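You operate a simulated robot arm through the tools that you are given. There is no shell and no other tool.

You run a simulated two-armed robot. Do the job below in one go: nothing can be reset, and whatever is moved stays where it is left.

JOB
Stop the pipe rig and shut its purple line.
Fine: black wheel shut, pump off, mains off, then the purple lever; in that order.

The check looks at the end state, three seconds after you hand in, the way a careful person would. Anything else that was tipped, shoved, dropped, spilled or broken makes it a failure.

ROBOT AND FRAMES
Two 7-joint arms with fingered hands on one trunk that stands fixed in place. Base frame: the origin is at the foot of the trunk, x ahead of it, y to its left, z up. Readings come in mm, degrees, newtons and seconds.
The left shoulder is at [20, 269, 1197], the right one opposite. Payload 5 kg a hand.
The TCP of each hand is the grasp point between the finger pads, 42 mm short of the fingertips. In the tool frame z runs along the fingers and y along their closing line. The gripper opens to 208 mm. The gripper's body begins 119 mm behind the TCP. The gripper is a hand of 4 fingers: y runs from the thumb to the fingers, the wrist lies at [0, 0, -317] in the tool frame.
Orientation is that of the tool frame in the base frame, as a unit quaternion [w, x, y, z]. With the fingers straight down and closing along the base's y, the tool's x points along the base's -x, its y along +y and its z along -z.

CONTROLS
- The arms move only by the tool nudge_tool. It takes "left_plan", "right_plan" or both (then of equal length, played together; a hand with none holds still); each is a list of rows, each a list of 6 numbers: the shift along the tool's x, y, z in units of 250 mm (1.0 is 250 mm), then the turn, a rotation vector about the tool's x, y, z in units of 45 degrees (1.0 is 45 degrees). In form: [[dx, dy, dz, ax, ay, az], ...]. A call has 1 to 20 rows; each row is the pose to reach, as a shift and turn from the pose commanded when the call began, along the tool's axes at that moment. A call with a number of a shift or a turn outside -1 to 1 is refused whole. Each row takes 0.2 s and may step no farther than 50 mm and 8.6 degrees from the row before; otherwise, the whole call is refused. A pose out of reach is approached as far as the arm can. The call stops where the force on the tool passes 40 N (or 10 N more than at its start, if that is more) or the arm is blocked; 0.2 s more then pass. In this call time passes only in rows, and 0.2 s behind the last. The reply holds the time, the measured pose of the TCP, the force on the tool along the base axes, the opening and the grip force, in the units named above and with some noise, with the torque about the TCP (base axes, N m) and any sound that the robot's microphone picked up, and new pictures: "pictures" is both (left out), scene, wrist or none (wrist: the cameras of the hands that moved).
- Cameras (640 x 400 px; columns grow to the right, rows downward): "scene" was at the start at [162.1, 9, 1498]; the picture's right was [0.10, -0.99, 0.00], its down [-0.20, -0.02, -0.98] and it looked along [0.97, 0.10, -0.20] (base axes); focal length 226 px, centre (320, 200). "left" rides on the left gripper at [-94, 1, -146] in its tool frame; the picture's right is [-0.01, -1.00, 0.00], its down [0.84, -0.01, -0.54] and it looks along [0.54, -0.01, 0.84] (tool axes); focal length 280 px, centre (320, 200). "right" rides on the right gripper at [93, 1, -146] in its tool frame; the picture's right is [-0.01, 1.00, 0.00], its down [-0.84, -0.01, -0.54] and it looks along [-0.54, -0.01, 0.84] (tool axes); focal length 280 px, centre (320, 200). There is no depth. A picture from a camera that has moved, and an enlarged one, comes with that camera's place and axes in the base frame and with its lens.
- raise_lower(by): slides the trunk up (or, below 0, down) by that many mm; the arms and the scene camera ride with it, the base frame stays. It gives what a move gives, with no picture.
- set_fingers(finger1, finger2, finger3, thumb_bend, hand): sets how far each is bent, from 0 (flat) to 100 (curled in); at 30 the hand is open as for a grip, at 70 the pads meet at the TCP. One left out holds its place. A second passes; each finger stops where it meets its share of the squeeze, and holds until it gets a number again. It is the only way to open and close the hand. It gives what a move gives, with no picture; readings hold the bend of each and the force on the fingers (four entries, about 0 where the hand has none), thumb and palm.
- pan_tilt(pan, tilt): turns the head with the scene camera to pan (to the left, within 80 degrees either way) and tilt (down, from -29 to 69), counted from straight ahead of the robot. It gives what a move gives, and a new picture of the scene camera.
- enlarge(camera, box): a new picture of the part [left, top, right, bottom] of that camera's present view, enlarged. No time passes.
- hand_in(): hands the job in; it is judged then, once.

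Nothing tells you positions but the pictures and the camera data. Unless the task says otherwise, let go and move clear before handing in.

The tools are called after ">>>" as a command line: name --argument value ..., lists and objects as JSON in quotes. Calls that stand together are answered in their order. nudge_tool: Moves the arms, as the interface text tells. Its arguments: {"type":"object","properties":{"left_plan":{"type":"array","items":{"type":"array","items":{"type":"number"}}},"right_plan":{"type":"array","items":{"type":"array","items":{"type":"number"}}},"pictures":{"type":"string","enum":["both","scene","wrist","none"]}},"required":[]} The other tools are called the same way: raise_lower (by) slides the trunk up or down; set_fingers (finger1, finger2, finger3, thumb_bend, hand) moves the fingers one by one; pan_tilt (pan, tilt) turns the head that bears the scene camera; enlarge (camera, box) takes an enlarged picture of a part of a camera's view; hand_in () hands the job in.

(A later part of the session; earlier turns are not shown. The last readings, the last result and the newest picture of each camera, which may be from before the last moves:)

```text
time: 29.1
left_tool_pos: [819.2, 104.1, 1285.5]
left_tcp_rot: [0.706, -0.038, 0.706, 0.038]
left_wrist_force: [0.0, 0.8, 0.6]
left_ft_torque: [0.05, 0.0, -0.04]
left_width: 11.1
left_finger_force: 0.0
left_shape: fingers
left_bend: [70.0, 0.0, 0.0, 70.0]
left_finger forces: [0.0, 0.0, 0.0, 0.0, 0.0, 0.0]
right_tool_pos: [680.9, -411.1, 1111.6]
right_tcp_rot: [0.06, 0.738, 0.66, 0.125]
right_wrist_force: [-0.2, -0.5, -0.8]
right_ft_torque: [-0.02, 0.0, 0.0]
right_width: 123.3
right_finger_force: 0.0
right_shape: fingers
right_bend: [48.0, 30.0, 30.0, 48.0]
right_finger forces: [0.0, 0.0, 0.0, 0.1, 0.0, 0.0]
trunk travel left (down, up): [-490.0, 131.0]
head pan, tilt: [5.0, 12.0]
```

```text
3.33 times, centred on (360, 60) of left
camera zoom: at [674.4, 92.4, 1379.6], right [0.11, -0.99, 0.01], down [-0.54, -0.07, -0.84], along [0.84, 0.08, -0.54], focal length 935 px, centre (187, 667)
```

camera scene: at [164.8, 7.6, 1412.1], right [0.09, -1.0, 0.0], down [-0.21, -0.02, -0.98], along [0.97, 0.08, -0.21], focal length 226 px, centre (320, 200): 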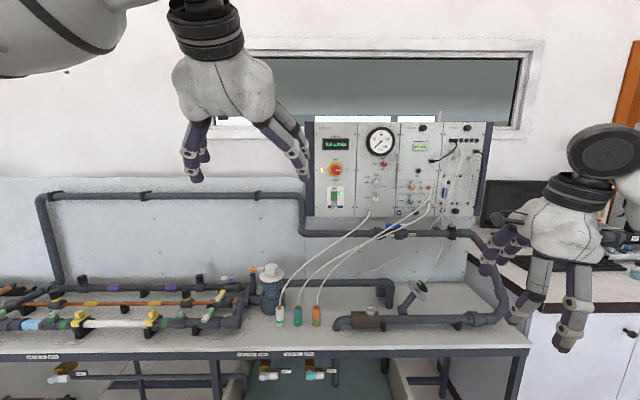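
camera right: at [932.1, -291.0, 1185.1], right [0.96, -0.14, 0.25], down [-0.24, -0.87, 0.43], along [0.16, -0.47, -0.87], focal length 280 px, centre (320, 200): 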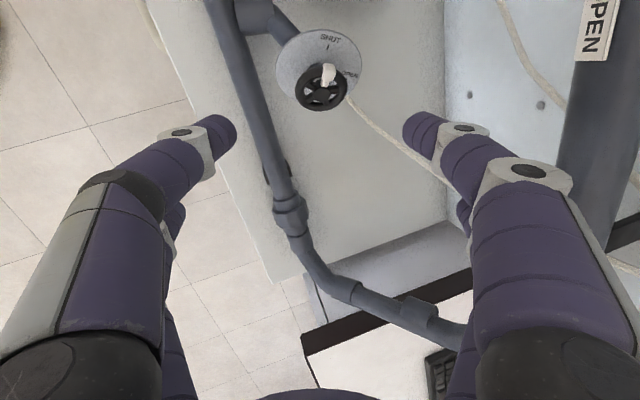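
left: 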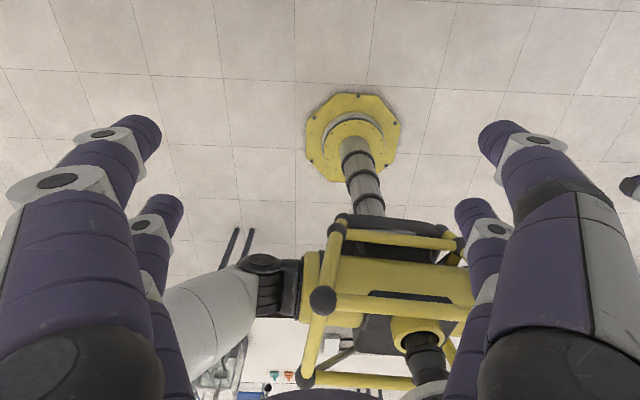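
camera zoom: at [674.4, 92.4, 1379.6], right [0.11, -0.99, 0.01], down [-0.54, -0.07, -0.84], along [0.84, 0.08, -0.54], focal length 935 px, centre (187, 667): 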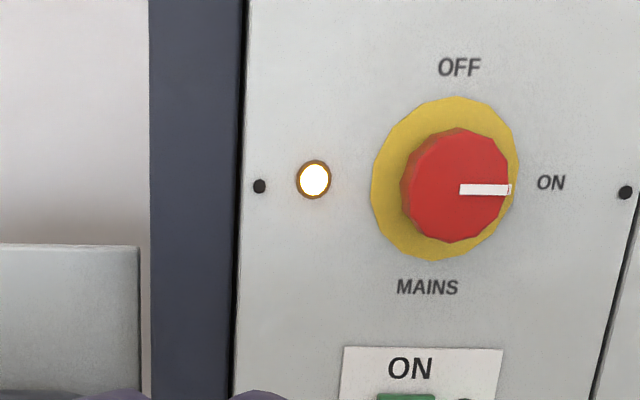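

Flattened fingers reach out sideways toward the tubes, so I prefer the lower pair closed too, which faces only blank panel. I'll close them and move to about 120 mm in front of the pump rocker.

>>> set_fingers --hand "left" --finger2 70 --finger3 70

>>> nudge_tool --left_plan '[[0.076, -0.073, 0.105, 0, 0, 0], [0.151, -0.146, 0.211, 0, 0, 0], [0.227, -0.219, 0.316, 0, 0, 0], [0.303, -0.292, 0.421, 0, 0, 0], [0.378, -0.365, 0.527, 0, 0, 0], [0.454, -0.438, 0.632, 0, 0, 0]]' --pictures "both"

>>> enlarge --camera "left" --box '[224, 30, 416, 150]'

```text
time: 30.1
left_tool_pos: [819.1, 105.6, 1287.1]
left_tcp_rot: [0.706, -0.037, 0.707, 0.038]
left_wrist_force: [0.3, 0.1, -0.4]
left_ft_torque: [0.03, 0.03, -0.01]
left_width: 11.2
left_finger_force: 0.1
left_shape: fingers
left_bend: [70.0, 70.0, 70.0, 70.0]
left_finger forces: [0.1, 0.0, 0.0, 0.0, 0.0, 0.1]
right_tool_pos: [680.0, -410.8, 1112.1]
right_tcp_rot: [0.06, 0.739, 0.66, 0.126]
right_wrist_force: [-0.2, 0.9, 1.1]
right_ft_torque: [-0.04, 0.0, -0.01]
right_width: 123.6
right_finger_force: 0.0
right_shape: fingers
right_bend: [48.0, 30.0, 30.0, 48.0]
right_finger forces: [0.0, 0.0, 0.1, 0.1, 0.1, 0.1]
trunk travel left (down, up): [-490.0, 131.0]
head pan, tilt: [5.0, 12.0]
```

```text
time: 31.5
left_tool_pos: [988.5, 14.1, 1172.2]
left_tcp_rot: [0.705, -0.039, 0.707, 0.039]
left_wrist_force: [0.8, 0.1, -0.3]
left_ft_torque: [-0.03, 0.0, 0.04]
left_width: 10.7
left_finger_force: 0.1
left_shape: fingers
left_bend: [70.0, 70.0, 70.0, 70.0]
left_finger forces: [0.1, 0.0, 0.0, 0.0, 0.0, 0.1]
right_tool_pos: [679.6, -411.8, 1110.5]
right_tcp_rot: [0.06, 0.739, 0.66, 0.125]
right_wrist_force: [0.4, 1.0, 0.0]
right_ft_torque: [0.05, 0.05, 0.01]
right_width: 123.5
right_finger_force: 0.0
right_shape: fingers
right_bend: [48.0, 30.0, 30.0, 48.0]
right_finger forces: [0.0, 0.0, 0.1, 0.1, 0.1, 0.1]
trunk travel left (down, up): [-490.0, 131.0]
head pan, tilt: [5.0, 12.0]
camera scene: at [165.0, 7.3, 1412.0], right [0.09, -1.0, 0.0], down [-0.21, -0.02, -0.98], along [0.97, 0.09, -0.21], focal length 226 px, centre (320, 200)
camera left: at [843.4, 0.9, 1265.0], right [0.11, -0.99, 0.01], down [-0.54, -0.07, -0.84], along [0.84, 0.08, -0.54], focal length 280 px, centre (320, 200)
```

scene: 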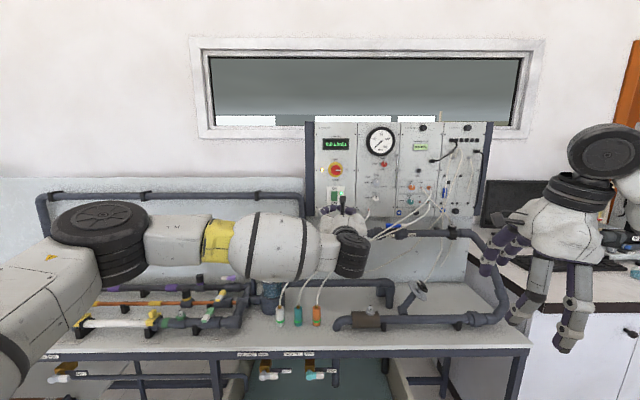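
left: 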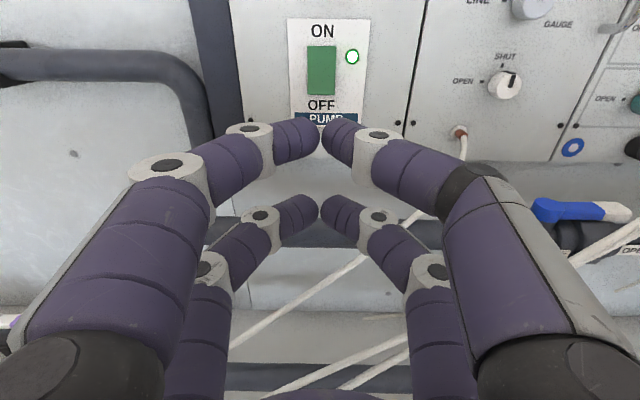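

```text
3.33 times, centred on (320, 90) of left
camera zoom: at [843.4, 0.9, 1265.0], right [0.11, -0.99, 0.01], down [-0.54, -0.07, -0.84], along [0.84, 0.08, -0.54], focal length 935 px, centre (320, 567)
```

zoom: 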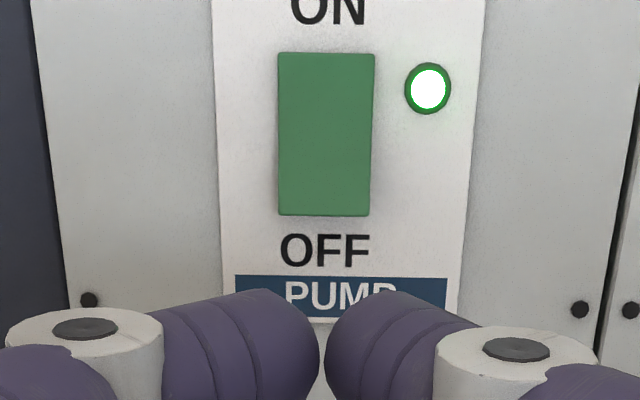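

The closed fingertips point just at the lower (OFF) half of the rocker. I'll shift up about 4 mm and advance most of the way, then check.

>>> nudge_tool --left_plan '[[-0.008, -0.002, 0.1, 0, 0, 0], [-0.016, -0.004, 0.2, 0, 0, 0], [-0.016, -0.004, 0.3, 0, 0, 0], [-0.016, -0.004, 0.38, 0, 0, 0]]' --pictures "both"

>>> enlarge --camera "left" --box '[256, 60, 384, 140]'

>>> enlarge --camera "scene" --box '[300, 150, 396, 210]'

```text
time: 32.5
left_tool_pos: [1081.9, 23.3, 1175.3]
left_tcp_rot: [0.706, -0.039, 0.706, 0.039]
left_wrist_force: [0.5, 0.4, -0.6]
left_ft_torque: [0.03, -0.05, 0.02]
left_width: 11.1
left_finger_force: 0.2
left_shape: fingers
left_bend: [70.0, 70.0, 70.0, 70.0]
left_finger forces: [0.0, 0.1, 0.0, 0.1, 0.0, 0.1]
right_tool_pos: [680.8, -410.7, 1112.0]
right_tcp_rot: [0.059, 0.738, 0.661, 0.125]
right_wrist_force: [0.5, 0.1, -0.3]
right_ft_torque: [-0.03, 0.02, -0.02]
right_width: 123.5
right_finger_force: 0.0
right_shape: fingers
right_bend: [48.0, 30.0, 30.0, 48.0]
right_finger forces: [0.0, 0.0, 0.0, 0.0, 0.0, 0.1]
trunk travel left (down, up): [-490.0, 131.0]
head pan, tilt: [5.0, 12.0]
camera scene: at [164.8, 7.7, 1412.2], right [0.09, -1.0, 0.0], down [-0.21, -0.02, -0.98], along [0.97, 0.09, -0.21], focal length 226 px, centre (320, 200)
camera left: at [937.6, 10.8, 1269.5], right [0.11, -0.99, 0.01], down [-0.54, -0.07, -0.84], along [0.84, 0.08, -0.54], focal length 280 px, centre (320, 200)
```

scene: 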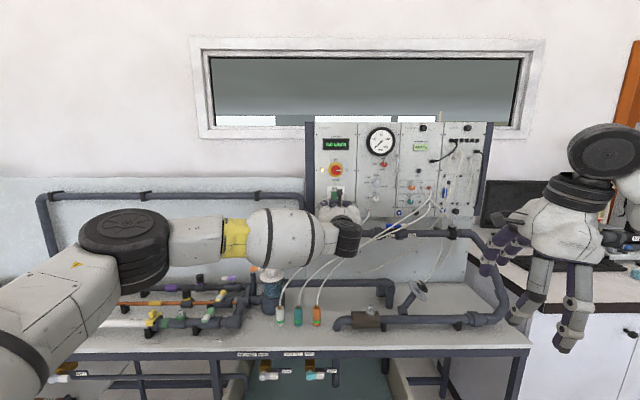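
left: 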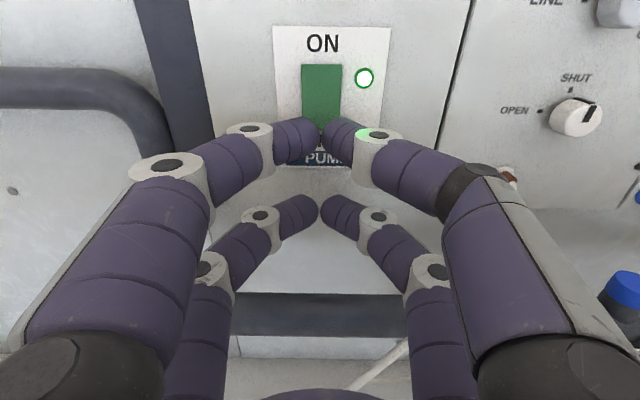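

```text
5.00 times, centred on (320, 100) of left
camera zoom: at [937.6, 10.8, 1269.5], right [0.11, -0.99, 0.01], down [-0.54, -0.07, -0.84], along [0.84, 0.08, -0.54], focal length 1402 px, centre (320, 700)
```

zoom: 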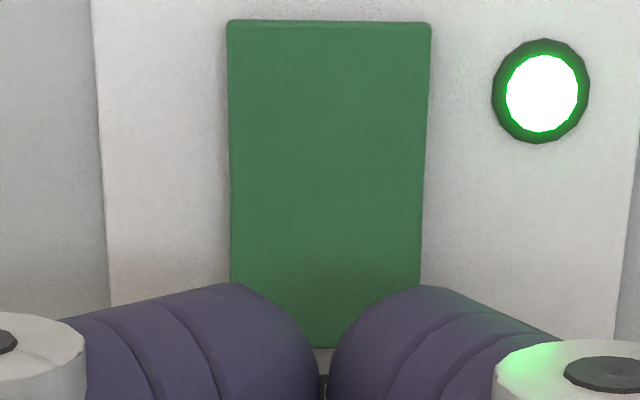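

```text
6.67 times, centred on (348, 180) of scene
camera zoom: at [164.8, 7.7, 1412.2], right [0.09, -1.0, 0.0], down [-0.21, -0.02, -0.98], along [0.97, 0.09, -0.21], focal length 1506 px, centre (133, 333)
```

zoom: 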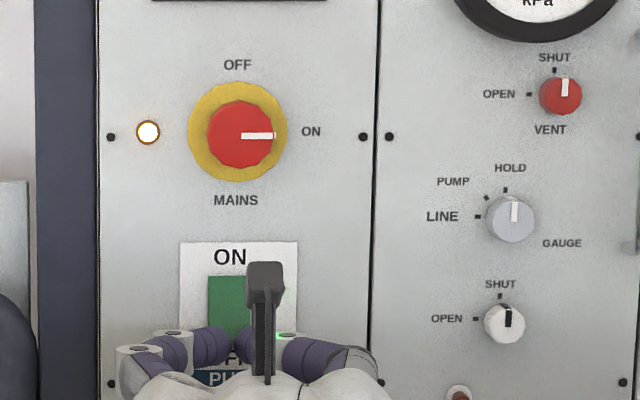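

The tips are lined up with the OFF half, about 20–25 mm away. I'll advance slowly in small steps to press it.

>>> nudge_tool --left_plan '[[0, 0, 0.032, 0, 0, 0], [0, 0, 0.056, 0, 0, 0], [0, 0, 0.072, 0, 0, 0], [0, 0, 0.084, 0, 0, 0], [0, 0, 0.096, 0, 0, 0]]' --pictures "wrist"

>>> enlarge --camera "left" --box '[256, 60, 384, 140]'

```text
time: 33.7
left_tool_pos: [1104.0, 25.4, 1176.1]
left_tcp_rot: [0.706, -0.038, 0.707, 0.038]
left_wrist_force: [-37.7, 3.4, -7.1]
left_ft_torque: [-0.19, -0.99, 0.33]
left_width: 8.1
left_finger_force: 20.4
left_shape: fingers
left_bend: [73.0, 70.0, 70.0, 70.0]
left_finger forces: [27.0, 0.0, 0.0, 0.0, 14.0, 0.0]
right_tool_pos: [677.9, -410.6, 1113.7]
right_tcp_rot: [0.061, 0.738, 0.66, 0.126]
right_wrist_force: [-0.4, 0.2, -1.1]
right_ft_torque: [0.03, -0.01, -0.04]
right_width: 123.2
right_finger_force: 0.0
right_shape: fingers
right_bend: [48.0, 30.0, 30.0, 48.0]
right_finger forces: [0.0, 0.0, 0.0, 0.0, 0.1, 0.1]
trunk travel left (down, up): [-490.0, 131.0]
head pan, tilt: [5.0, 12.0]
heard: click
camera left: at [958.6, 12.4, 1270.1], right [0.11, -0.99, 0.01], down [-0.54, -0.07, -0.84], along [0.84, 0.08, -0.54], focal length 280 px, centre (320, 200)
```

left: 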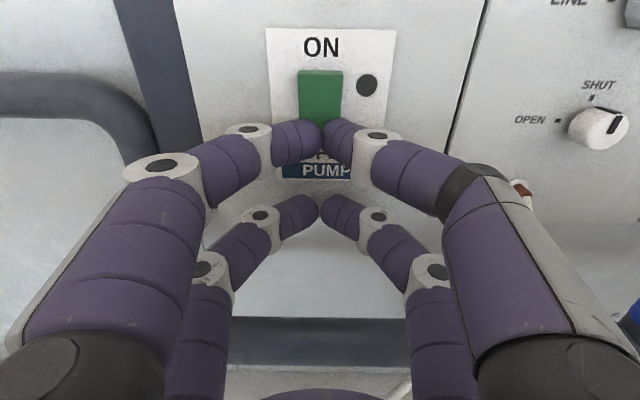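

```text
5.00 times, centred on (320, 100) of left
camera zoom: at [958.6, 12.4, 1270.1], right [0.11, -0.99, 0.01], down [-0.54, -0.07, -0.84], along [0.84, 0.08, -0.54], focal length 1402 px, centre (320, 700)
```

zoom: 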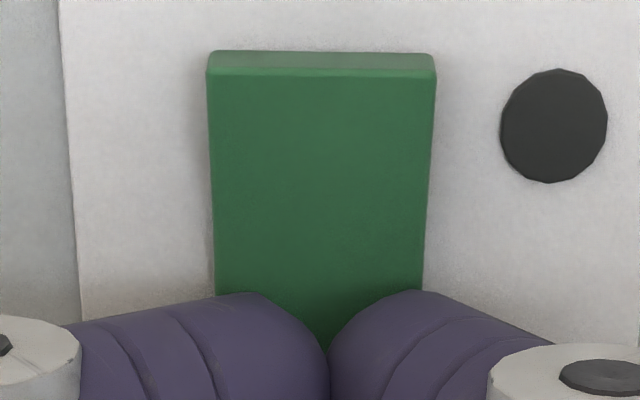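

The pump clicked off: its light is out and the rocker has flipped. I'll back away, rise to the mains knob with the hand pre-rolled 45° clockwise, and open thumb and finger1 for a grip.

>>> nudge_tool --left_plan '[[0, 0, -0.08, 0, 0, 0], [0, 0, -0.24, 0, 0, 0], [0, 0, -0.4, 0, 0, 0]]' --pictures "wrist"

>>> nudge_tool --left_plan '[[-0.093, 0.013, 0.01, 0, 0, 0.167], [-0.185, 0.026, 0.019, 0, 0, 0.333], [-0.278, 0.039, 0.029, 0, 0, 0.5], [-0.37, 0.052, 0.039, 0, 0, 0.667], [-0.463, 0.065, 0.048, 0, 0, 0.833], [-0.555, 0.078, 0.058, 0, 0, 1.0]]' --pictures "none"

>>> set_fingers --hand "left" --finger1 50 --thumb_bend 50

>>> enlarge --camera "left" --box '[0, 0, 640, 400]'

>>> enlarge --camera "scene" --box '[270, 120, 430, 220]'

```text
time: 34.5
left_tool_pos: [1007.3, 14.7, 1177.3]
left_tcp_rot: [0.706, -0.039, 0.706, 0.038]
left_wrist_force: [-0.9, -0.7, -0.5]
left_ft_torque: [-0.04, 0.14, -0.02]
left_width: 10.5
left_finger_force: 0.1
left_shape: fingers
left_bend: [70.0, 70.0, 70.0, 70.0]
left_finger forces: [0.0, 0.1, 0.1, 0.1, 0.0, 0.1]
right_tool_pos: [679.9, -410.1, 1113.1]
right_tcp_rot: [0.06, 0.738, 0.66, 0.125]
right_wrist_force: [-0.3, -0.5, -0.1]
right_ft_torque: [0.06, -0.06, -0.03]
right_width: 123.3
right_finger_force: 0.1
right_shape: fingers
right_bend: [48.0, 30.0, 30.0, 48.0]
right_finger forces: [0.0, 0.0, 0.1, 0.1, 0.1, 0.0]
trunk travel left (down, up): [-490.0, 131.0]
head pan, tilt: [5.0, 12.0]
camera left: at [861.6, 2.8, 1270.9], right [0.11, -0.99, 0.02], down [-0.53, -0.07, -0.84], along [0.84, 0.08, -0.54], focal length 280 px, centre (320, 200)
```

left: 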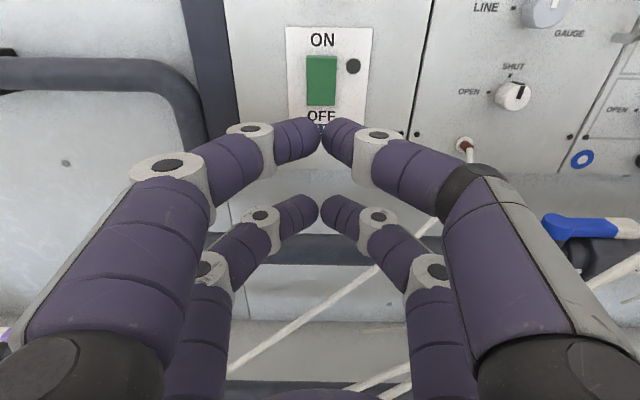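

```text
time: 35.9
left_tool_pos: [1018.8, 36.7, 1314.0]
left_tcp_rot: [0.637, 0.236, 0.668, 0.305]
left_wrist_force: [-1.2, -0.3, -0.2]
left_ft_torque: [0.01, -0.03, -0.03]
left_width: 10.4
left_finger_force: 0.0
left_shape: fingers
left_bend: [70.0, 70.0, 70.0, 70.0]
left_finger forces: [0.1, 0.0, 0.0, 0.0, 0.0, 0.0]
right_tool_pos: [679.8, -411.3, 1112.1]
right_tcp_rot: [0.06, 0.738, 0.66, 0.126]
right_wrist_force: [-0.4, -0.6, 0.4]
right_ft_torque: [-0.07, -0.04, 0.04]
right_width: 123.2
right_finger_force: 0.0
right_shape: fingers
right_bend: [48.0, 30.0, 30.0, 48.0]
right_finger forces: [0.0, 0.0, 0.0, 0.0, 0.0, 0.1]
trunk travel left (down, up): [-490.0, 131.0]
head pan, tilt: [5.0, 12.0]
```

```text
time: 36.9
left_tool_pos: [1019.9, 36.3, 1313.5]
left_tcp_rot: [0.637, 0.235, 0.668, 0.305]
left_wrist_force: [-0.5, -0.2, 0.5]
left_ft_torque: [0.02, -0.02, 0.0]
left_width: 112.7
left_finger_force: 0.1
left_shape: fingers
left_bend: [50.0, 70.0, 70.0, 50.0]
left_finger forces: [0.0, 0.0, 0.0, 0.1, 0.0, 0.1]
right_tool_pos: [680.1, -411.8, 1113.2]
right_tcp_rot: [0.06, 0.739, 0.659, 0.126]
right_wrist_force: [-0.4, 1.1, -0.5]
right_ft_torque: [-0.01, 0.02, -0.03]
right_width: 123.4
right_finger_force: 0.0
right_shape: fingers
right_bend: [48.0, 30.0, 30.0, 48.0]
right_finger forces: [0.0, 0.0, 0.1, 0.0, 0.1, 0.1]
trunk travel left (down, up): [-490.0, 131.0]
head pan, tilt: [5.0, 12.0]
```

```text
1.00 times, centred on (320, 200) of left (not enlarged: the box is as wide or as high as the picture)
camera zoom: at [881.7, -42.5, 1381.1], right [0.08, -0.71, -0.7], down [-0.6, 0.53, -0.6], along [0.8, 0.46, -0.39], focal length 280 px, centre (320, 200)
```

zoom: 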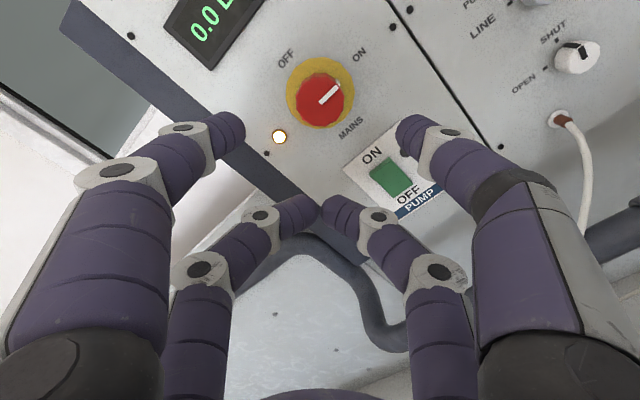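

```text
4.00 times, centred on (350, 170) of scene
camera zoom: at [164.5, 7.6, 1412.2], right [0.09, -1.0, 0.0], down [-0.21, -0.02, -0.98], along [0.97, 0.09, -0.21], focal length 904 px, centre (200, 320)
```

zoom: 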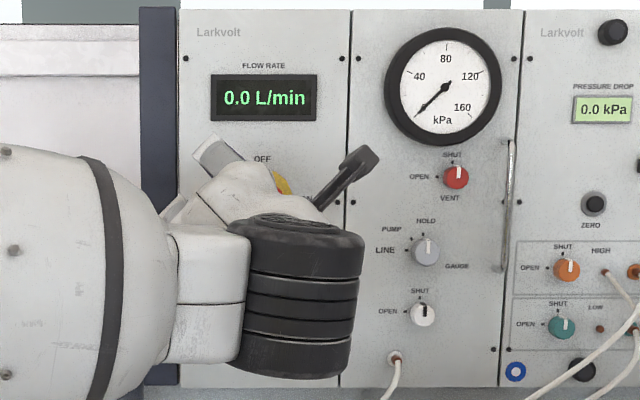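

The knob appears centred between thumb and finger1. I'll measure precisely before advancing.

>>> enlarge --camera "left" --box '[264, 55, 376, 125]'

```text
5.71 times, centred on (320, 90) of left
camera zoom: at [881.7, -42.5, 1381.1], right [0.08, -0.71, -0.7], down [-0.6, 0.53, -0.6], along [0.8, 0.46, -0.39], focal length 1602 px, centre (320, 829)
```

zoom: 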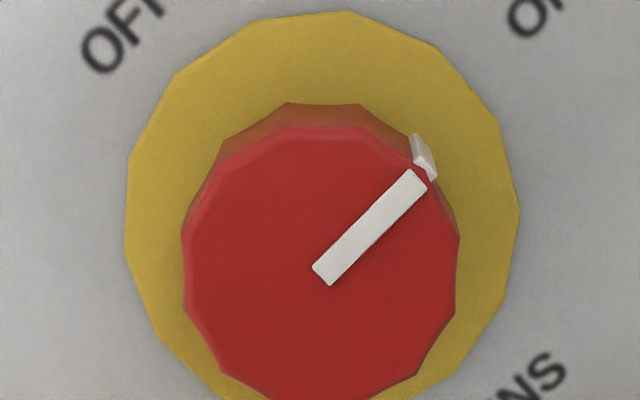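

The knob is centred (Ø ≈ 43 mm). I'll advance 76 mm so the fingertips reach alongside it.

>>> nudge_tool --left_plan '[[-0.001, 0, 0.1, 0, 0, 0], [-0.002, 0, 0.18, 0, 0, 0], [-0.003, 0, 0.25, 0, 0, 0], [-0.004, 0, 0.304, 0, 0, 0]]' --pictures "wrist"

>>> enlarge --camera "left" --box '[224, 70, 416, 190]'

```text
time: 37.9
left_tool_pos: [1096.3, 44.8, 1314.9]
left_tcp_rot: [0.637, 0.235, 0.667, 0.306]
left_wrist_force: [-0.3, -0.5, 0.2]
left_ft_torque: [-0.03, 0.01, 0.05]
left_width: 112.3
left_finger_force: 0.0
left_shape: fingers
left_bend: [50.0, 70.0, 70.0, 50.0]
left_finger forces: [0.0, 0.0, 0.1, 0.1, 0.0, 0.0]
right_tool_pos: [679.8, -411.7, 1113.2]
right_tcp_rot: [0.06, 0.738, 0.66, 0.126]
right_wrist_force: [0.0, 0.9, 0.8]
right_ft_torque: [-0.04, 0.01, -0.02]
right_width: 123.8
right_finger_force: 0.1
right_shape: fingers
right_bend: [48.0, 30.0, 30.0, 48.0]
right_finger forces: [0.1, 0.0, 0.0, 0.1, 0.0, 0.1]
trunk travel left (down, up): [-490.0, 131.0]
head pan, tilt: [5.0, 12.0]
camera left: at [957.7, -34.8, 1382.5], right [0.08, -0.71, -0.7], down [-0.6, 0.53, -0.6], along [0.8, 0.46, -0.39], focal length 280 px, centre (320, 200)
```

left: 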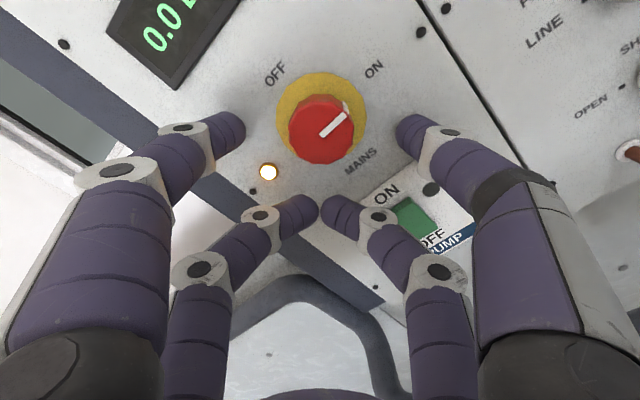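

```text
3.33 times, centred on (320, 130) of left
camera zoom: at [957.7, -34.8, 1382.5], right [0.08, -0.71, -0.7], down [-0.6, 0.53, -0.6], along [0.8, 0.46, -0.39], focal length 935 px, centre (320, 433)
```

zoom: 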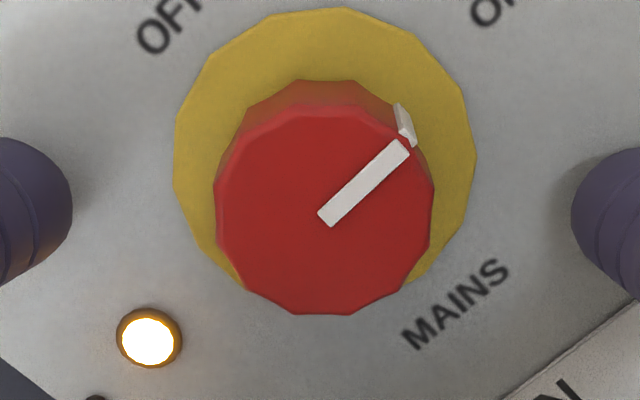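

The knob front sits about 30 mm ahead of the grasp point, centred. I'll close thumb and finger1 on it.

>>> set_fingers --hand "left" --finger1 75 --thumb_bend 75

>>> enlarge --camera "left" --box '[224, 70, 416, 190]'

```text
time: 38.9
left_tool_pos: [1096.5, 42.3, 1313.0]
left_tcp_rot: [0.637, 0.237, 0.668, 0.304]
left_wrist_force: [6.9, -8.8, -8.4]
left_ft_torque: [0.35, 0.26, -0.04]
left_width: 45.5
left_finger_force: 14.9
left_shape: fingers
left_bend: [61.0, 70.0, 70.0, 66.0]
left_finger forces: [8.5, 0.0, 0.1, 0.1, 20.9, 0.0]
right_tool_pos: [681.0, -412.8, 1110.8]
right_tcp_rot: [0.059, 0.738, 0.66, 0.126]
right_wrist_force: [0.3, 0.3, -0.3]
right_ft_torque: [0.05, -0.01, -0.01]
right_width: 123.6
right_finger_force: 0.0
right_shape: fingers
right_bend: [48.0, 30.0, 30.0, 48.0]
right_finger forces: [0.0, 0.0, 0.1, 0.0, 0.0, 0.0]
trunk travel left (down, up): [-490.0, 131.0]
head pan, tilt: [5.0, 12.0]
```

```text
3.33 times, centred on (320, 130) of left
camera zoom: at [958.3, -36.8, 1380.7], right [0.07, -0.71, -0.7], down [-0.6, 0.53, -0.6], along [0.8, 0.46, -0.39], focal length 935 px, centre (320, 433)
```

zoom: 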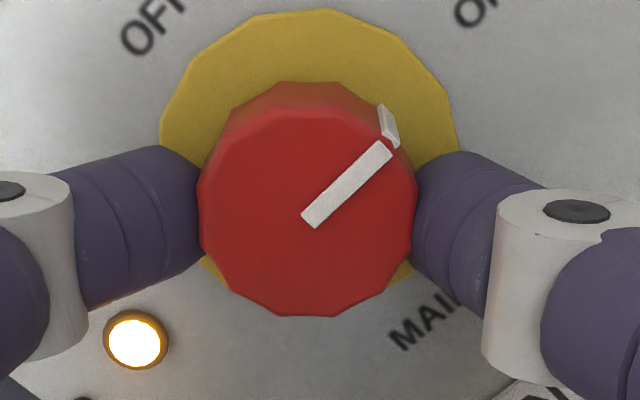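

The knob is gripped. I'll turn it counter-clockwise about its axis toward OFF, first about 22°, and check.

>>> nudge_tool --left_plan '[[-0.0006, -0.0173, 0, 0, 0, -0.1667], [-0.0035, -0.0343, 0, 0, 0, -0.3333], [-0.0085, -0.0508, 0, 0, 0, -0.5]]' --pictures "wrist"

>>> enlarge --camera "left" --box '[224, 70, 416, 190]'

```text
time: 39.7
left_tool_pos: [1096.0, 30.8, 1307.3]
left_tcp_rot: [0.684, 0.1, 0.701, 0.175]
left_wrist_force: [11.4, -11.8, -2.4]
left_ft_torque: [0.43, 0.33, -0.18]
left_width: 45.4
left_finger_force: 13.8
left_shape: fingers
left_bend: [62.0, 70.0, 70.0, 66.0]
left_finger forces: [7.7, 0.1, 0.0, 0.0, 20.7, 0.0]
right_tool_pos: [681.0, -411.0, 1112.5]
right_tcp_rot: [0.06, 0.739, 0.659, 0.125]
right_wrist_force: [1.2, -0.4, -0.6]
right_ft_torque: [0.02, 0.01, -0.02]
right_width: 123.6
right_finger_force: 0.1
right_shape: fingers
right_bend: [48.0, 30.0, 30.0, 48.0]
right_finger forces: [0.0, 0.0, 0.0, 0.0, 0.1, 0.1]
trunk travel left (down, up): [-490.0, 131.0]
head pan, tilt: [5.0, 12.0]
camera left: at [955.7, -17.0, 1394.2], right [0.1, -0.92, -0.37], down [-0.57, 0.25, -0.78], along [0.82, 0.29, -0.5], focal length 280 px, centre (320, 200)
```

left: 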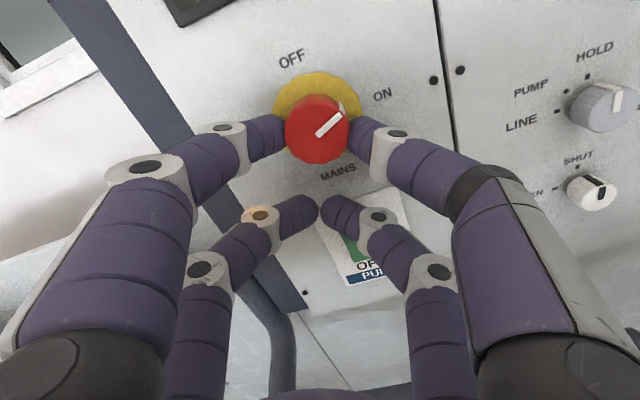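

```text
3.33 times, centred on (320, 130) of left
camera zoom: at [955.7, -17.0, 1394.2], right [0.1, -0.92, -0.37], down [-0.57, 0.25, -0.78], along [0.82, 0.29, -0.5], focal length 935 px, centre (320, 433)
```

zoom: 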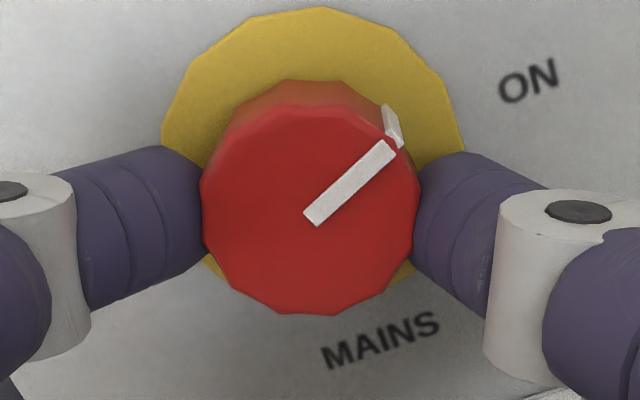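

The knob turns with the hand. I'll continue another 45° in the same grip.

>>> nudge_tool --left_plan '[[-0.0006, -0.0173, 0, 0, 0, -0.1667], [-0.0035, -0.0343, 0, 0, 0, -0.3333], [-0.0085, -0.0508, 0, 0, 0, -0.5], [-0.0157, -0.0665, 0, 0, 0, -0.6667], [-0.0248, -0.0812, 0, 0, 0, -0.8333], [-0.0358, -0.0945, 0, 0, 0, -1.0]]' --pictures "wrist"

>>> enlarge --camera "left" --box '[224, 70, 416, 190]'

```text
time: 41.1
left_tool_pos: [1097.3, 6.8, 1308.1]
left_tcp_rot: [0.7, -0.176, 0.685, -0.101]
left_wrist_force: [12.3, -11.9, 12.8]
left_ft_torque: [0.6, 0.05, -0.42]
left_width: 45.6
left_finger_force: 14.8
left_shape: fingers
left_bend: [62.0, 70.0, 70.0, 66.0]
left_finger forces: [6.5, 0.0, 0.0, 0.1, 22.8, 0.0]
right_tool_pos: [681.8, -412.1, 1112.5]
right_tcp_rot: [0.06, 0.738, 0.66, 0.125]
right_wrist_force: [-0.6, 0.7, 0.2]
right_ft_torque: [-0.02, 0.0, -0.02]
right_width: 123.5
right_finger_force: 0.1
right_shape: fingers
right_bend: [48.0, 30.0, 30.0, 48.0]
right_finger forces: [0.1, 0.1, 0.1, 0.0, 0.0, 0.1]
trunk travel left (down, up): [-490.0, 131.0]
head pan, tilt: [5.0, 12.0]
camera left: at [950.0, 30.2, 1393.4], right [0.1, -0.91, 0.4], down [-0.5, -0.39, -0.77], along [0.86, -0.12, -0.49], focal length 280 px, centre (320, 200)
```

left: 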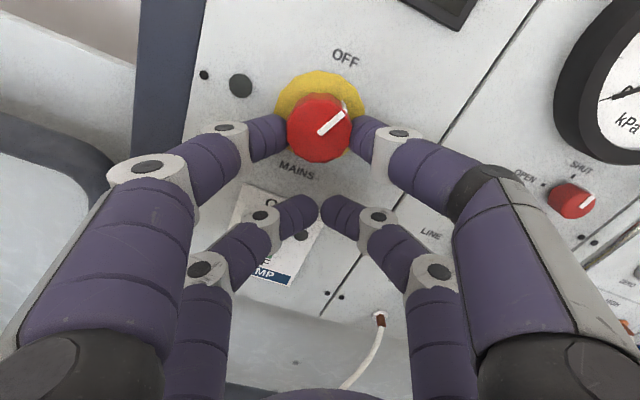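

```text
3.33 times, centred on (320, 130) of left
camera zoom: at [950.0, 30.2, 1393.4], right [0.1, -0.91, 0.4], down [-0.5, -0.39, -0.77], along [0.86, -0.12, -0.49], focal length 935 px, centre (320, 433)
```

zoom: 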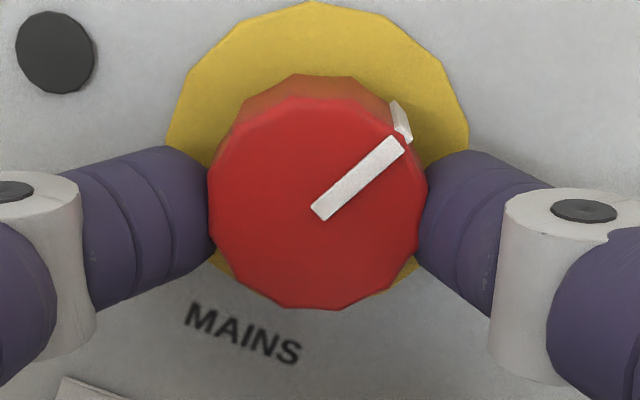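

The mains lamp has gone dark; about 22° remain to line the pointer up with OFF. I'll finish the turn with slightly more to reach its stop.

>>> nudge_tool --left_plan '[[-0.0006, -0.0173, 0, 0, 0, -0.1667], [-0.0035, -0.0343, 0, 0, 0, -0.3333], [-0.0085, -0.0508, 0, 0, 0, -0.5], [-0.0099, -0.054, 0, 0, 0, -0.5333]]' --pictures "wrist"

>>> enlarge --camera "left" --box '[224, 30, 416, 150]'

>>> enlarge --camera "scene" --box '[270, 120, 430, 220]'

```text
time: 42.1
left_tool_pos: [1100.3, -3.1, 1314.1]
left_tcp_rot: [0.664, -0.314, 0.634, -0.242]
left_wrist_force: [12.4, -6.9, 15.4]
left_ft_torque: [0.64, -0.14, -0.46]
left_width: 45.5
left_finger_force: 14.9
left_shape: fingers
left_bend: [63.0, 70.0, 70.0, 65.0]
left_finger forces: [5.8, 0.0, 0.0, 0.0, 23.4, 0.0]
right_tool_pos: [680.0, -410.8, 1111.7]
right_tcp_rot: [0.06, 0.739, 0.66, 0.125]
right_wrist_force: [0.8, 0.8, 1.0]
right_ft_torque: [0.02, 0.05, -0.02]
right_width: 123.3
right_finger_force: 0.1
right_shape: fingers
right_bend: [48.0, 30.0, 30.0, 48.0]
right_finger forces: [0.1, 0.0, 0.0, 0.1, 0.0, 0.0]
trunk travel left (down, up): [-490.0, 131.0]
head pan, tilt: [5.0, 12.0]
camera left: at [947.3, 50.7, 1378.3], right [0.07, -0.67, 0.74], down [-0.47, -0.67, -0.57], along [0.88, -0.3, -0.37], focal length 280 px, centre (320, 200)
```

left: 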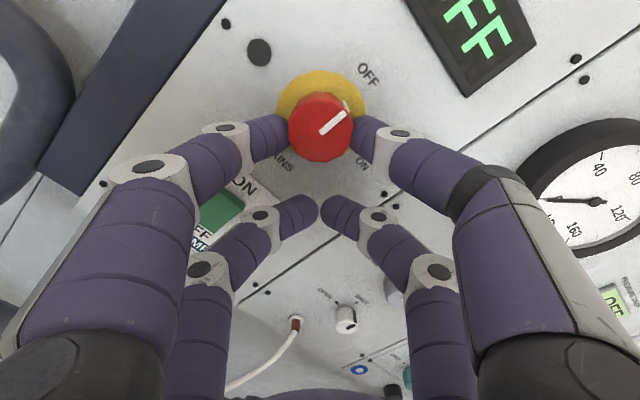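

```text
3.33 times, centred on (320, 90) of left
camera zoom: at [947.3, 50.7, 1378.3], right [0.07, -0.67, 0.74], down [-0.47, -0.67, -0.57], along [0.88, -0.3, -0.37], focal length 935 px, centre (320, 567)
```

zoom: 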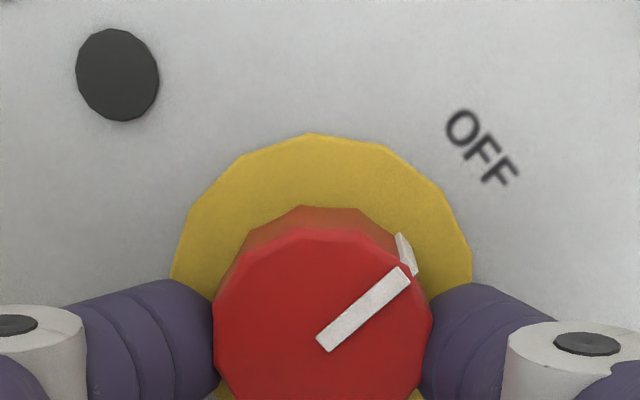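

```text
4.00 times, centred on (350, 170) of scene
camera zoom: at [164.3, 7.0, 1412.3], right [0.09, -1.0, 0.0], down [-0.21, -0.02, -0.98], along [0.97, 0.09, -0.21], focal length 904 px, centre (200, 320)
```

zoom: 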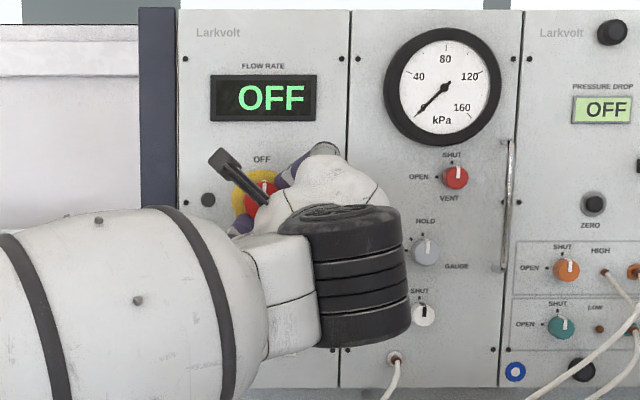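

Both displays now show OFF and the pointer is up at OFF. I'll release and back straight away.

>>> set_fingers --hand "left" --finger1 50 --thumb_bend 50

>>> nudge_tool --left_plan '[[0, 0, -0.12, 0, 0, 0], [0, 0, -0.28, 0, 0, 0], [0, 0, -0.44, 0, 0, 0], [0, 0, -0.6, 0, 0, 0]]' --pictures "both"

>>> enlarge --camera "left" --box '[240, 20, 432, 140]'

```text
time: 43.1
left_tool_pos: [1100.5, -3.3, 1313.3]
left_tcp_rot: [0.663, -0.314, 0.634, -0.243]
left_wrist_force: [0.0, -0.4, 0.1]
left_ft_torque: [0.0, -0.01, -0.02]
left_width: 112.6
left_finger_force: 0.1
left_shape: fingers
left_bend: [50.0, 70.0, 70.0, 50.0]
left_finger forces: [0.1, 0.0, 0.0, 0.0, 0.0, 0.1]
right_tool_pos: [679.5, -411.0, 1113.1]
right_tcp_rot: [0.061, 0.738, 0.66, 0.126]
right_wrist_force: [1.3, -0.7, -0.6]
right_ft_torque: [0.03, 0.03, 0.03]
right_width: 123.3
right_finger_force: 0.1
right_shape: fingers
right_bend: [48.0, 30.0, 30.0, 48.0]
right_finger forces: [0.0, 0.0, 0.0, 0.0, 0.1, 0.0]
trunk travel left (down, up): [-490.0, 131.0]
head pan, tilt: [5.0, 12.0]
```

```text
time: 44.1
left_tool_pos: [950.8, -17.1, 1313.7]
left_tcp_rot: [0.664, -0.314, 0.634, -0.242]
left_wrist_force: [-0.8, -0.1, 0.1]
left_ft_torque: [-0.03, 0.05, -0.03]
left_width: 112.8
left_finger_force: 0.0
left_shape: fingers
left_bend: [50.0, 70.0, 70.0, 50.0]
left_finger forces: [0.1, 0.1, 0.0, 0.1, 0.1, 0.1]
right_tool_pos: [680.3, -412.0, 1112.7]
right_tcp_rot: [0.06, 0.739, 0.659, 0.126]
right_wrist_force: [-0.9, 0.6, 0.1]
right_ft_torque: [0.01, -0.02, 0.01]
right_width: 123.4
right_finger_force: 0.0
right_shape: fingers
right_bend: [48.0, 30.0, 30.0, 48.0]
right_finger forces: [0.1, 0.0, 0.0, 0.1, 0.0, 0.1]
trunk travel left (down, up): [-490.0, 131.0]
head pan, tilt: [5.0, 12.0]
camera scene: at [164.2, 7.6, 1412.4], right [0.09, -1.0, 0.0], down [-0.21, -0.02, -0.98], along [0.97, 0.09, -0.21], focal length 226 px, centre (320, 200)
camera left: at [798.2, 35.8, 1377.7], right [0.08, -0.67, 0.74], down [-0.47, -0.68, -0.57], along [0.88, -0.3, -0.37], focal length 280 px, centre (320, 200)
```

scene: 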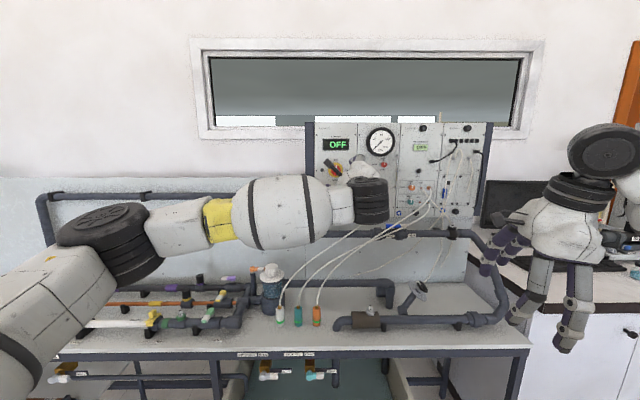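
left: 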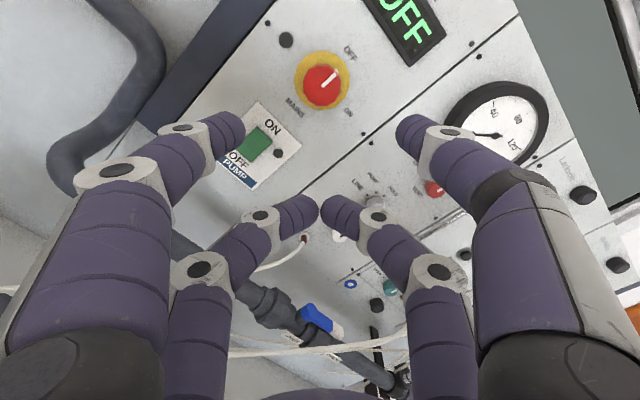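

```text
3.33 times, centred on (336, 80) of left
camera zoom: at [798.2, 35.8, 1377.7], right [0.08, -0.67, 0.74], down [-0.47, -0.68, -0.57], along [0.88, -0.3, -0.37], focal length 935 px, centre (267, 600)
```

zoom: 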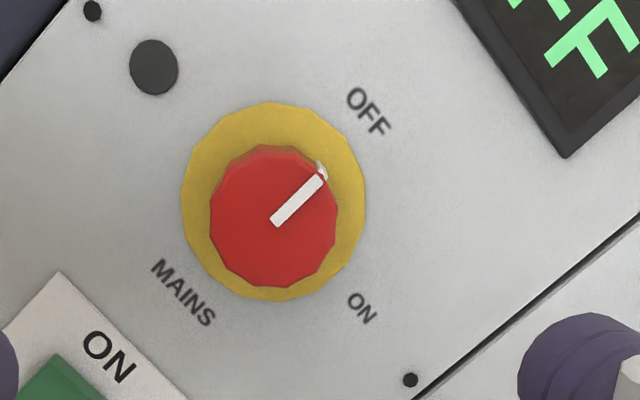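

Mains is off with the pointer at OFF. Now for the purple lever: I'll withdraw the left hand from the panel, un-rolling it and moving left.

>>> nudge_tool --left_plan '[[-0.107, 0.112, -0.085, 0, 0, 0.167], [-0.213, 0.225, -0.169, 0, 0, 0.333], [-0.32, 0.337, -0.254, 0, 0, 0.5], [-0.427, 0.449, -0.339, 0, 0, 0.667], [-0.533, 0.562, -0.423, 0, 0, 0.833], [-0.64, 0.674, -0.508, 0, 0, 1.0]]' --pictures "none"

>>> pan_tilt --pan 25 --tilt 25

>>> enlarge --camera "scene" --box '[280, 150, 440, 250]'

```text
time: 45.5
left_tool_pos: [798.6, 199.9, 1303.2]
left_tcp_rot: [0.706, -0.048, 0.706, 0.031]
left_wrist_force: [-0.8, 0.7, 0.8]
left_ft_torque: [0.0, 0.02, -0.09]
left_width: 112.6
left_finger_force: 0.2
left_shape: fingers
left_bend: [50.0, 70.0, 70.0, 50.0]
left_finger forces: [0.1, 0.1, 0.0, 0.0, 0.1, 0.1]
right_tool_pos: [679.7, -410.3, 1113.0]
right_tcp_rot: [0.059, 0.739, 0.66, 0.126]
right_wrist_force: [-0.6, 0.4, 0.4]
right_ft_torque: [-0.09, -0.03, -0.07]
right_width: 123.3
right_finger_force: 0.0
right_shape: fingers
right_bend: [48.0, 30.0, 30.0, 48.0]
right_finger forces: [0.1, 0.0, 0.1, 0.0, 0.0, 0.0]
trunk travel left (down, up): [-490.0, 131.0]
head pan, tilt: [5.0, 12.0]
```

```text
time: 46.3
left_tool_pos: [799.8, 196.5, 1304.1]
left_tcp_rot: [0.706, -0.048, 0.706, 0.03]
left_wrist_force: [0.4, 0.0, -0.2]
left_ft_torque: [0.02, -0.04, 0.03]
left_width: 112.8
left_finger_force: 0.1
left_shape: fingers
left_bend: [50.0, 70.0, 70.0, 50.0]
left_finger forces: [0.0, 0.0, 0.0, 0.0, 0.0, 0.0]
right_tool_pos: [680.0, -409.9, 1112.4]
right_tcp_rot: [0.061, 0.739, 0.66, 0.125]
right_wrist_force: [1.0, -1.0, -0.8]
right_ft_torque: [0.03, -0.03, 0.05]
right_width: 123.4
right_finger_force: 0.0
right_shape: fingers
right_bend: [48.0, 30.0, 30.0, 48.0]
right_finger forces: [0.1, 0.1, 0.0, 0.0, 0.0, 0.0]
trunk travel left (down, up): [-490.0, 131.0]
head pan, tilt: [25.0, 25.0]
camera scene: at [155.4, 38.3, 1391.1], right [0.42, -0.91, 0.0], down [-0.38, -0.18, -0.91], along [0.82, 0.38, -0.42], focal length 226 px, centre (320, 200)
```

scene: 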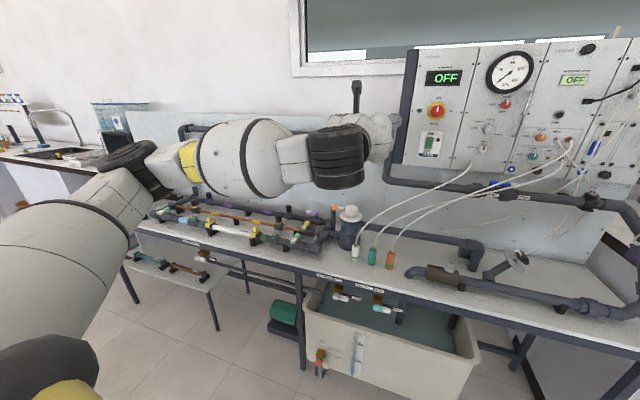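

```text
4.00 times, centred on (360, 200) of scene
camera zoom: at [155.4, 38.3, 1391.1], right [0.42, -0.91, 0.0], down [-0.38, -0.18, -0.91], along [0.82, 0.38, -0.42], focal length 904 px, centre (160, 200)
```

zoom: 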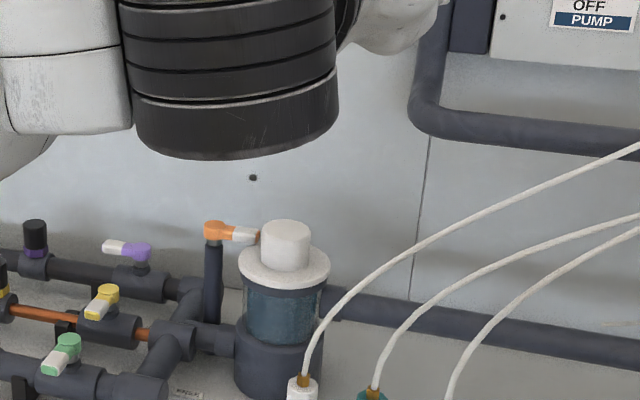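

The right-hand side of the rig is clear, and my estimates for the purple lever agree in this view. I'll pitch the left hand 45° down and bring it toward the lever.

>>> nudge_tool --left_plan '[[0.074, 0.082, 0.06, 0.0284, 0.1247, 0.0161], [0.149, 0.164, 0.12, 0.0568, 0.2494, 0.0322], [0.223, 0.245, 0.18, 0.0852, 0.3741, 0.0484], [0.298, 0.327, 0.24, 0.1136, 0.4988, 0.0645], [0.372, 0.409, 0.299, 0.1419, 0.6235, 0.0806], [0.446, 0.49, 0.359, 0.1703, 0.7482, 0.0968], [0.521, 0.572, 0.419, 0.1987, 0.8729, 0.1129], [0.595, 0.654, 0.479, 0.2271, 0.9976, 0.129]]' --pictures "both"

```text
time: 48.1
left_tool_pos: [901.9, 369.3, 1149.0]
left_tcp_rot: [0.381, 0.042, 0.923, -0.018]
left_wrist_force: [-0.3, -0.2, -0.1]
left_ft_torque: [0.01, -0.05, -0.01]
left_width: 112.8
left_finger_force: 0.0
left_shape: fingers
left_bend: [50.0, 70.0, 70.0, 50.0]
left_finger forces: [0.1, 0.1, 0.1, 0.1, 0.0, 0.0]
right_tool_pos: [680.9, -410.3, 1111.8]
right_tcp_rot: [0.06, 0.738, 0.661, 0.125]
right_wrist_force: [1.0, 0.1, -0.4]
right_ft_torque: [-0.04, 0.02, -0.01]
right_width: 123.1
right_finger_force: 0.1
right_shape: fingers
right_bend: [48.0, 30.0, 30.0, 48.0]
right_finger forces: [0.0, 0.0, 0.0, 0.1, 0.0, 0.0]
trunk travel left (down, up): [-490.0, 131.0]
head pan, tilt: [25.0, 25.0]
camera scene: at [155.4, 38.7, 1391.0], right [0.42, -0.91, 0.0], down [-0.38, -0.18, -0.91], along [0.82, 0.38, -0.42], focal length 226 px, centre (320, 200)
camera left: at [864.8, 375.3, 1318.6], right [-0.08, -1.0, 0.01], down [-0.97, 0.08, -0.21], along [0.21, -0.03, -0.98], focal length 280 px, centre (320, 200)
```

scene: 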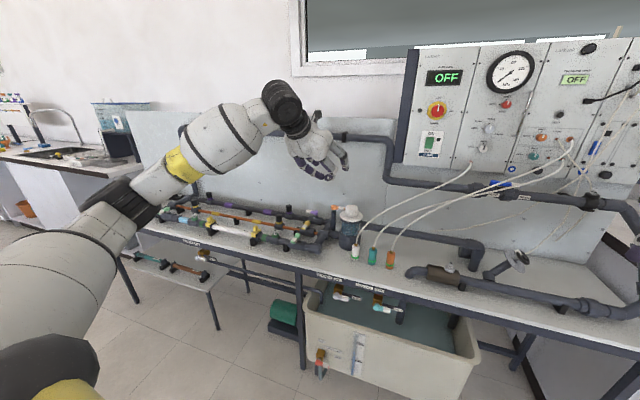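
left: 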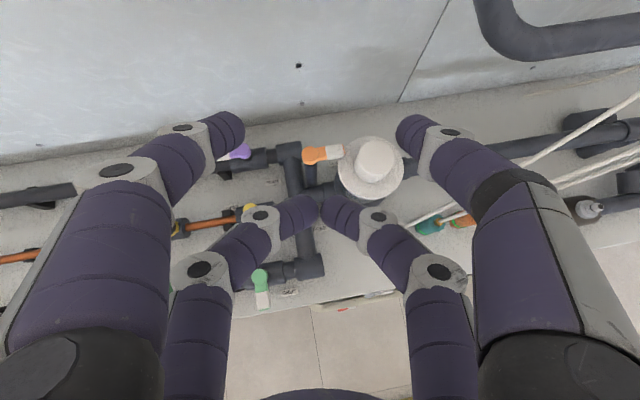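

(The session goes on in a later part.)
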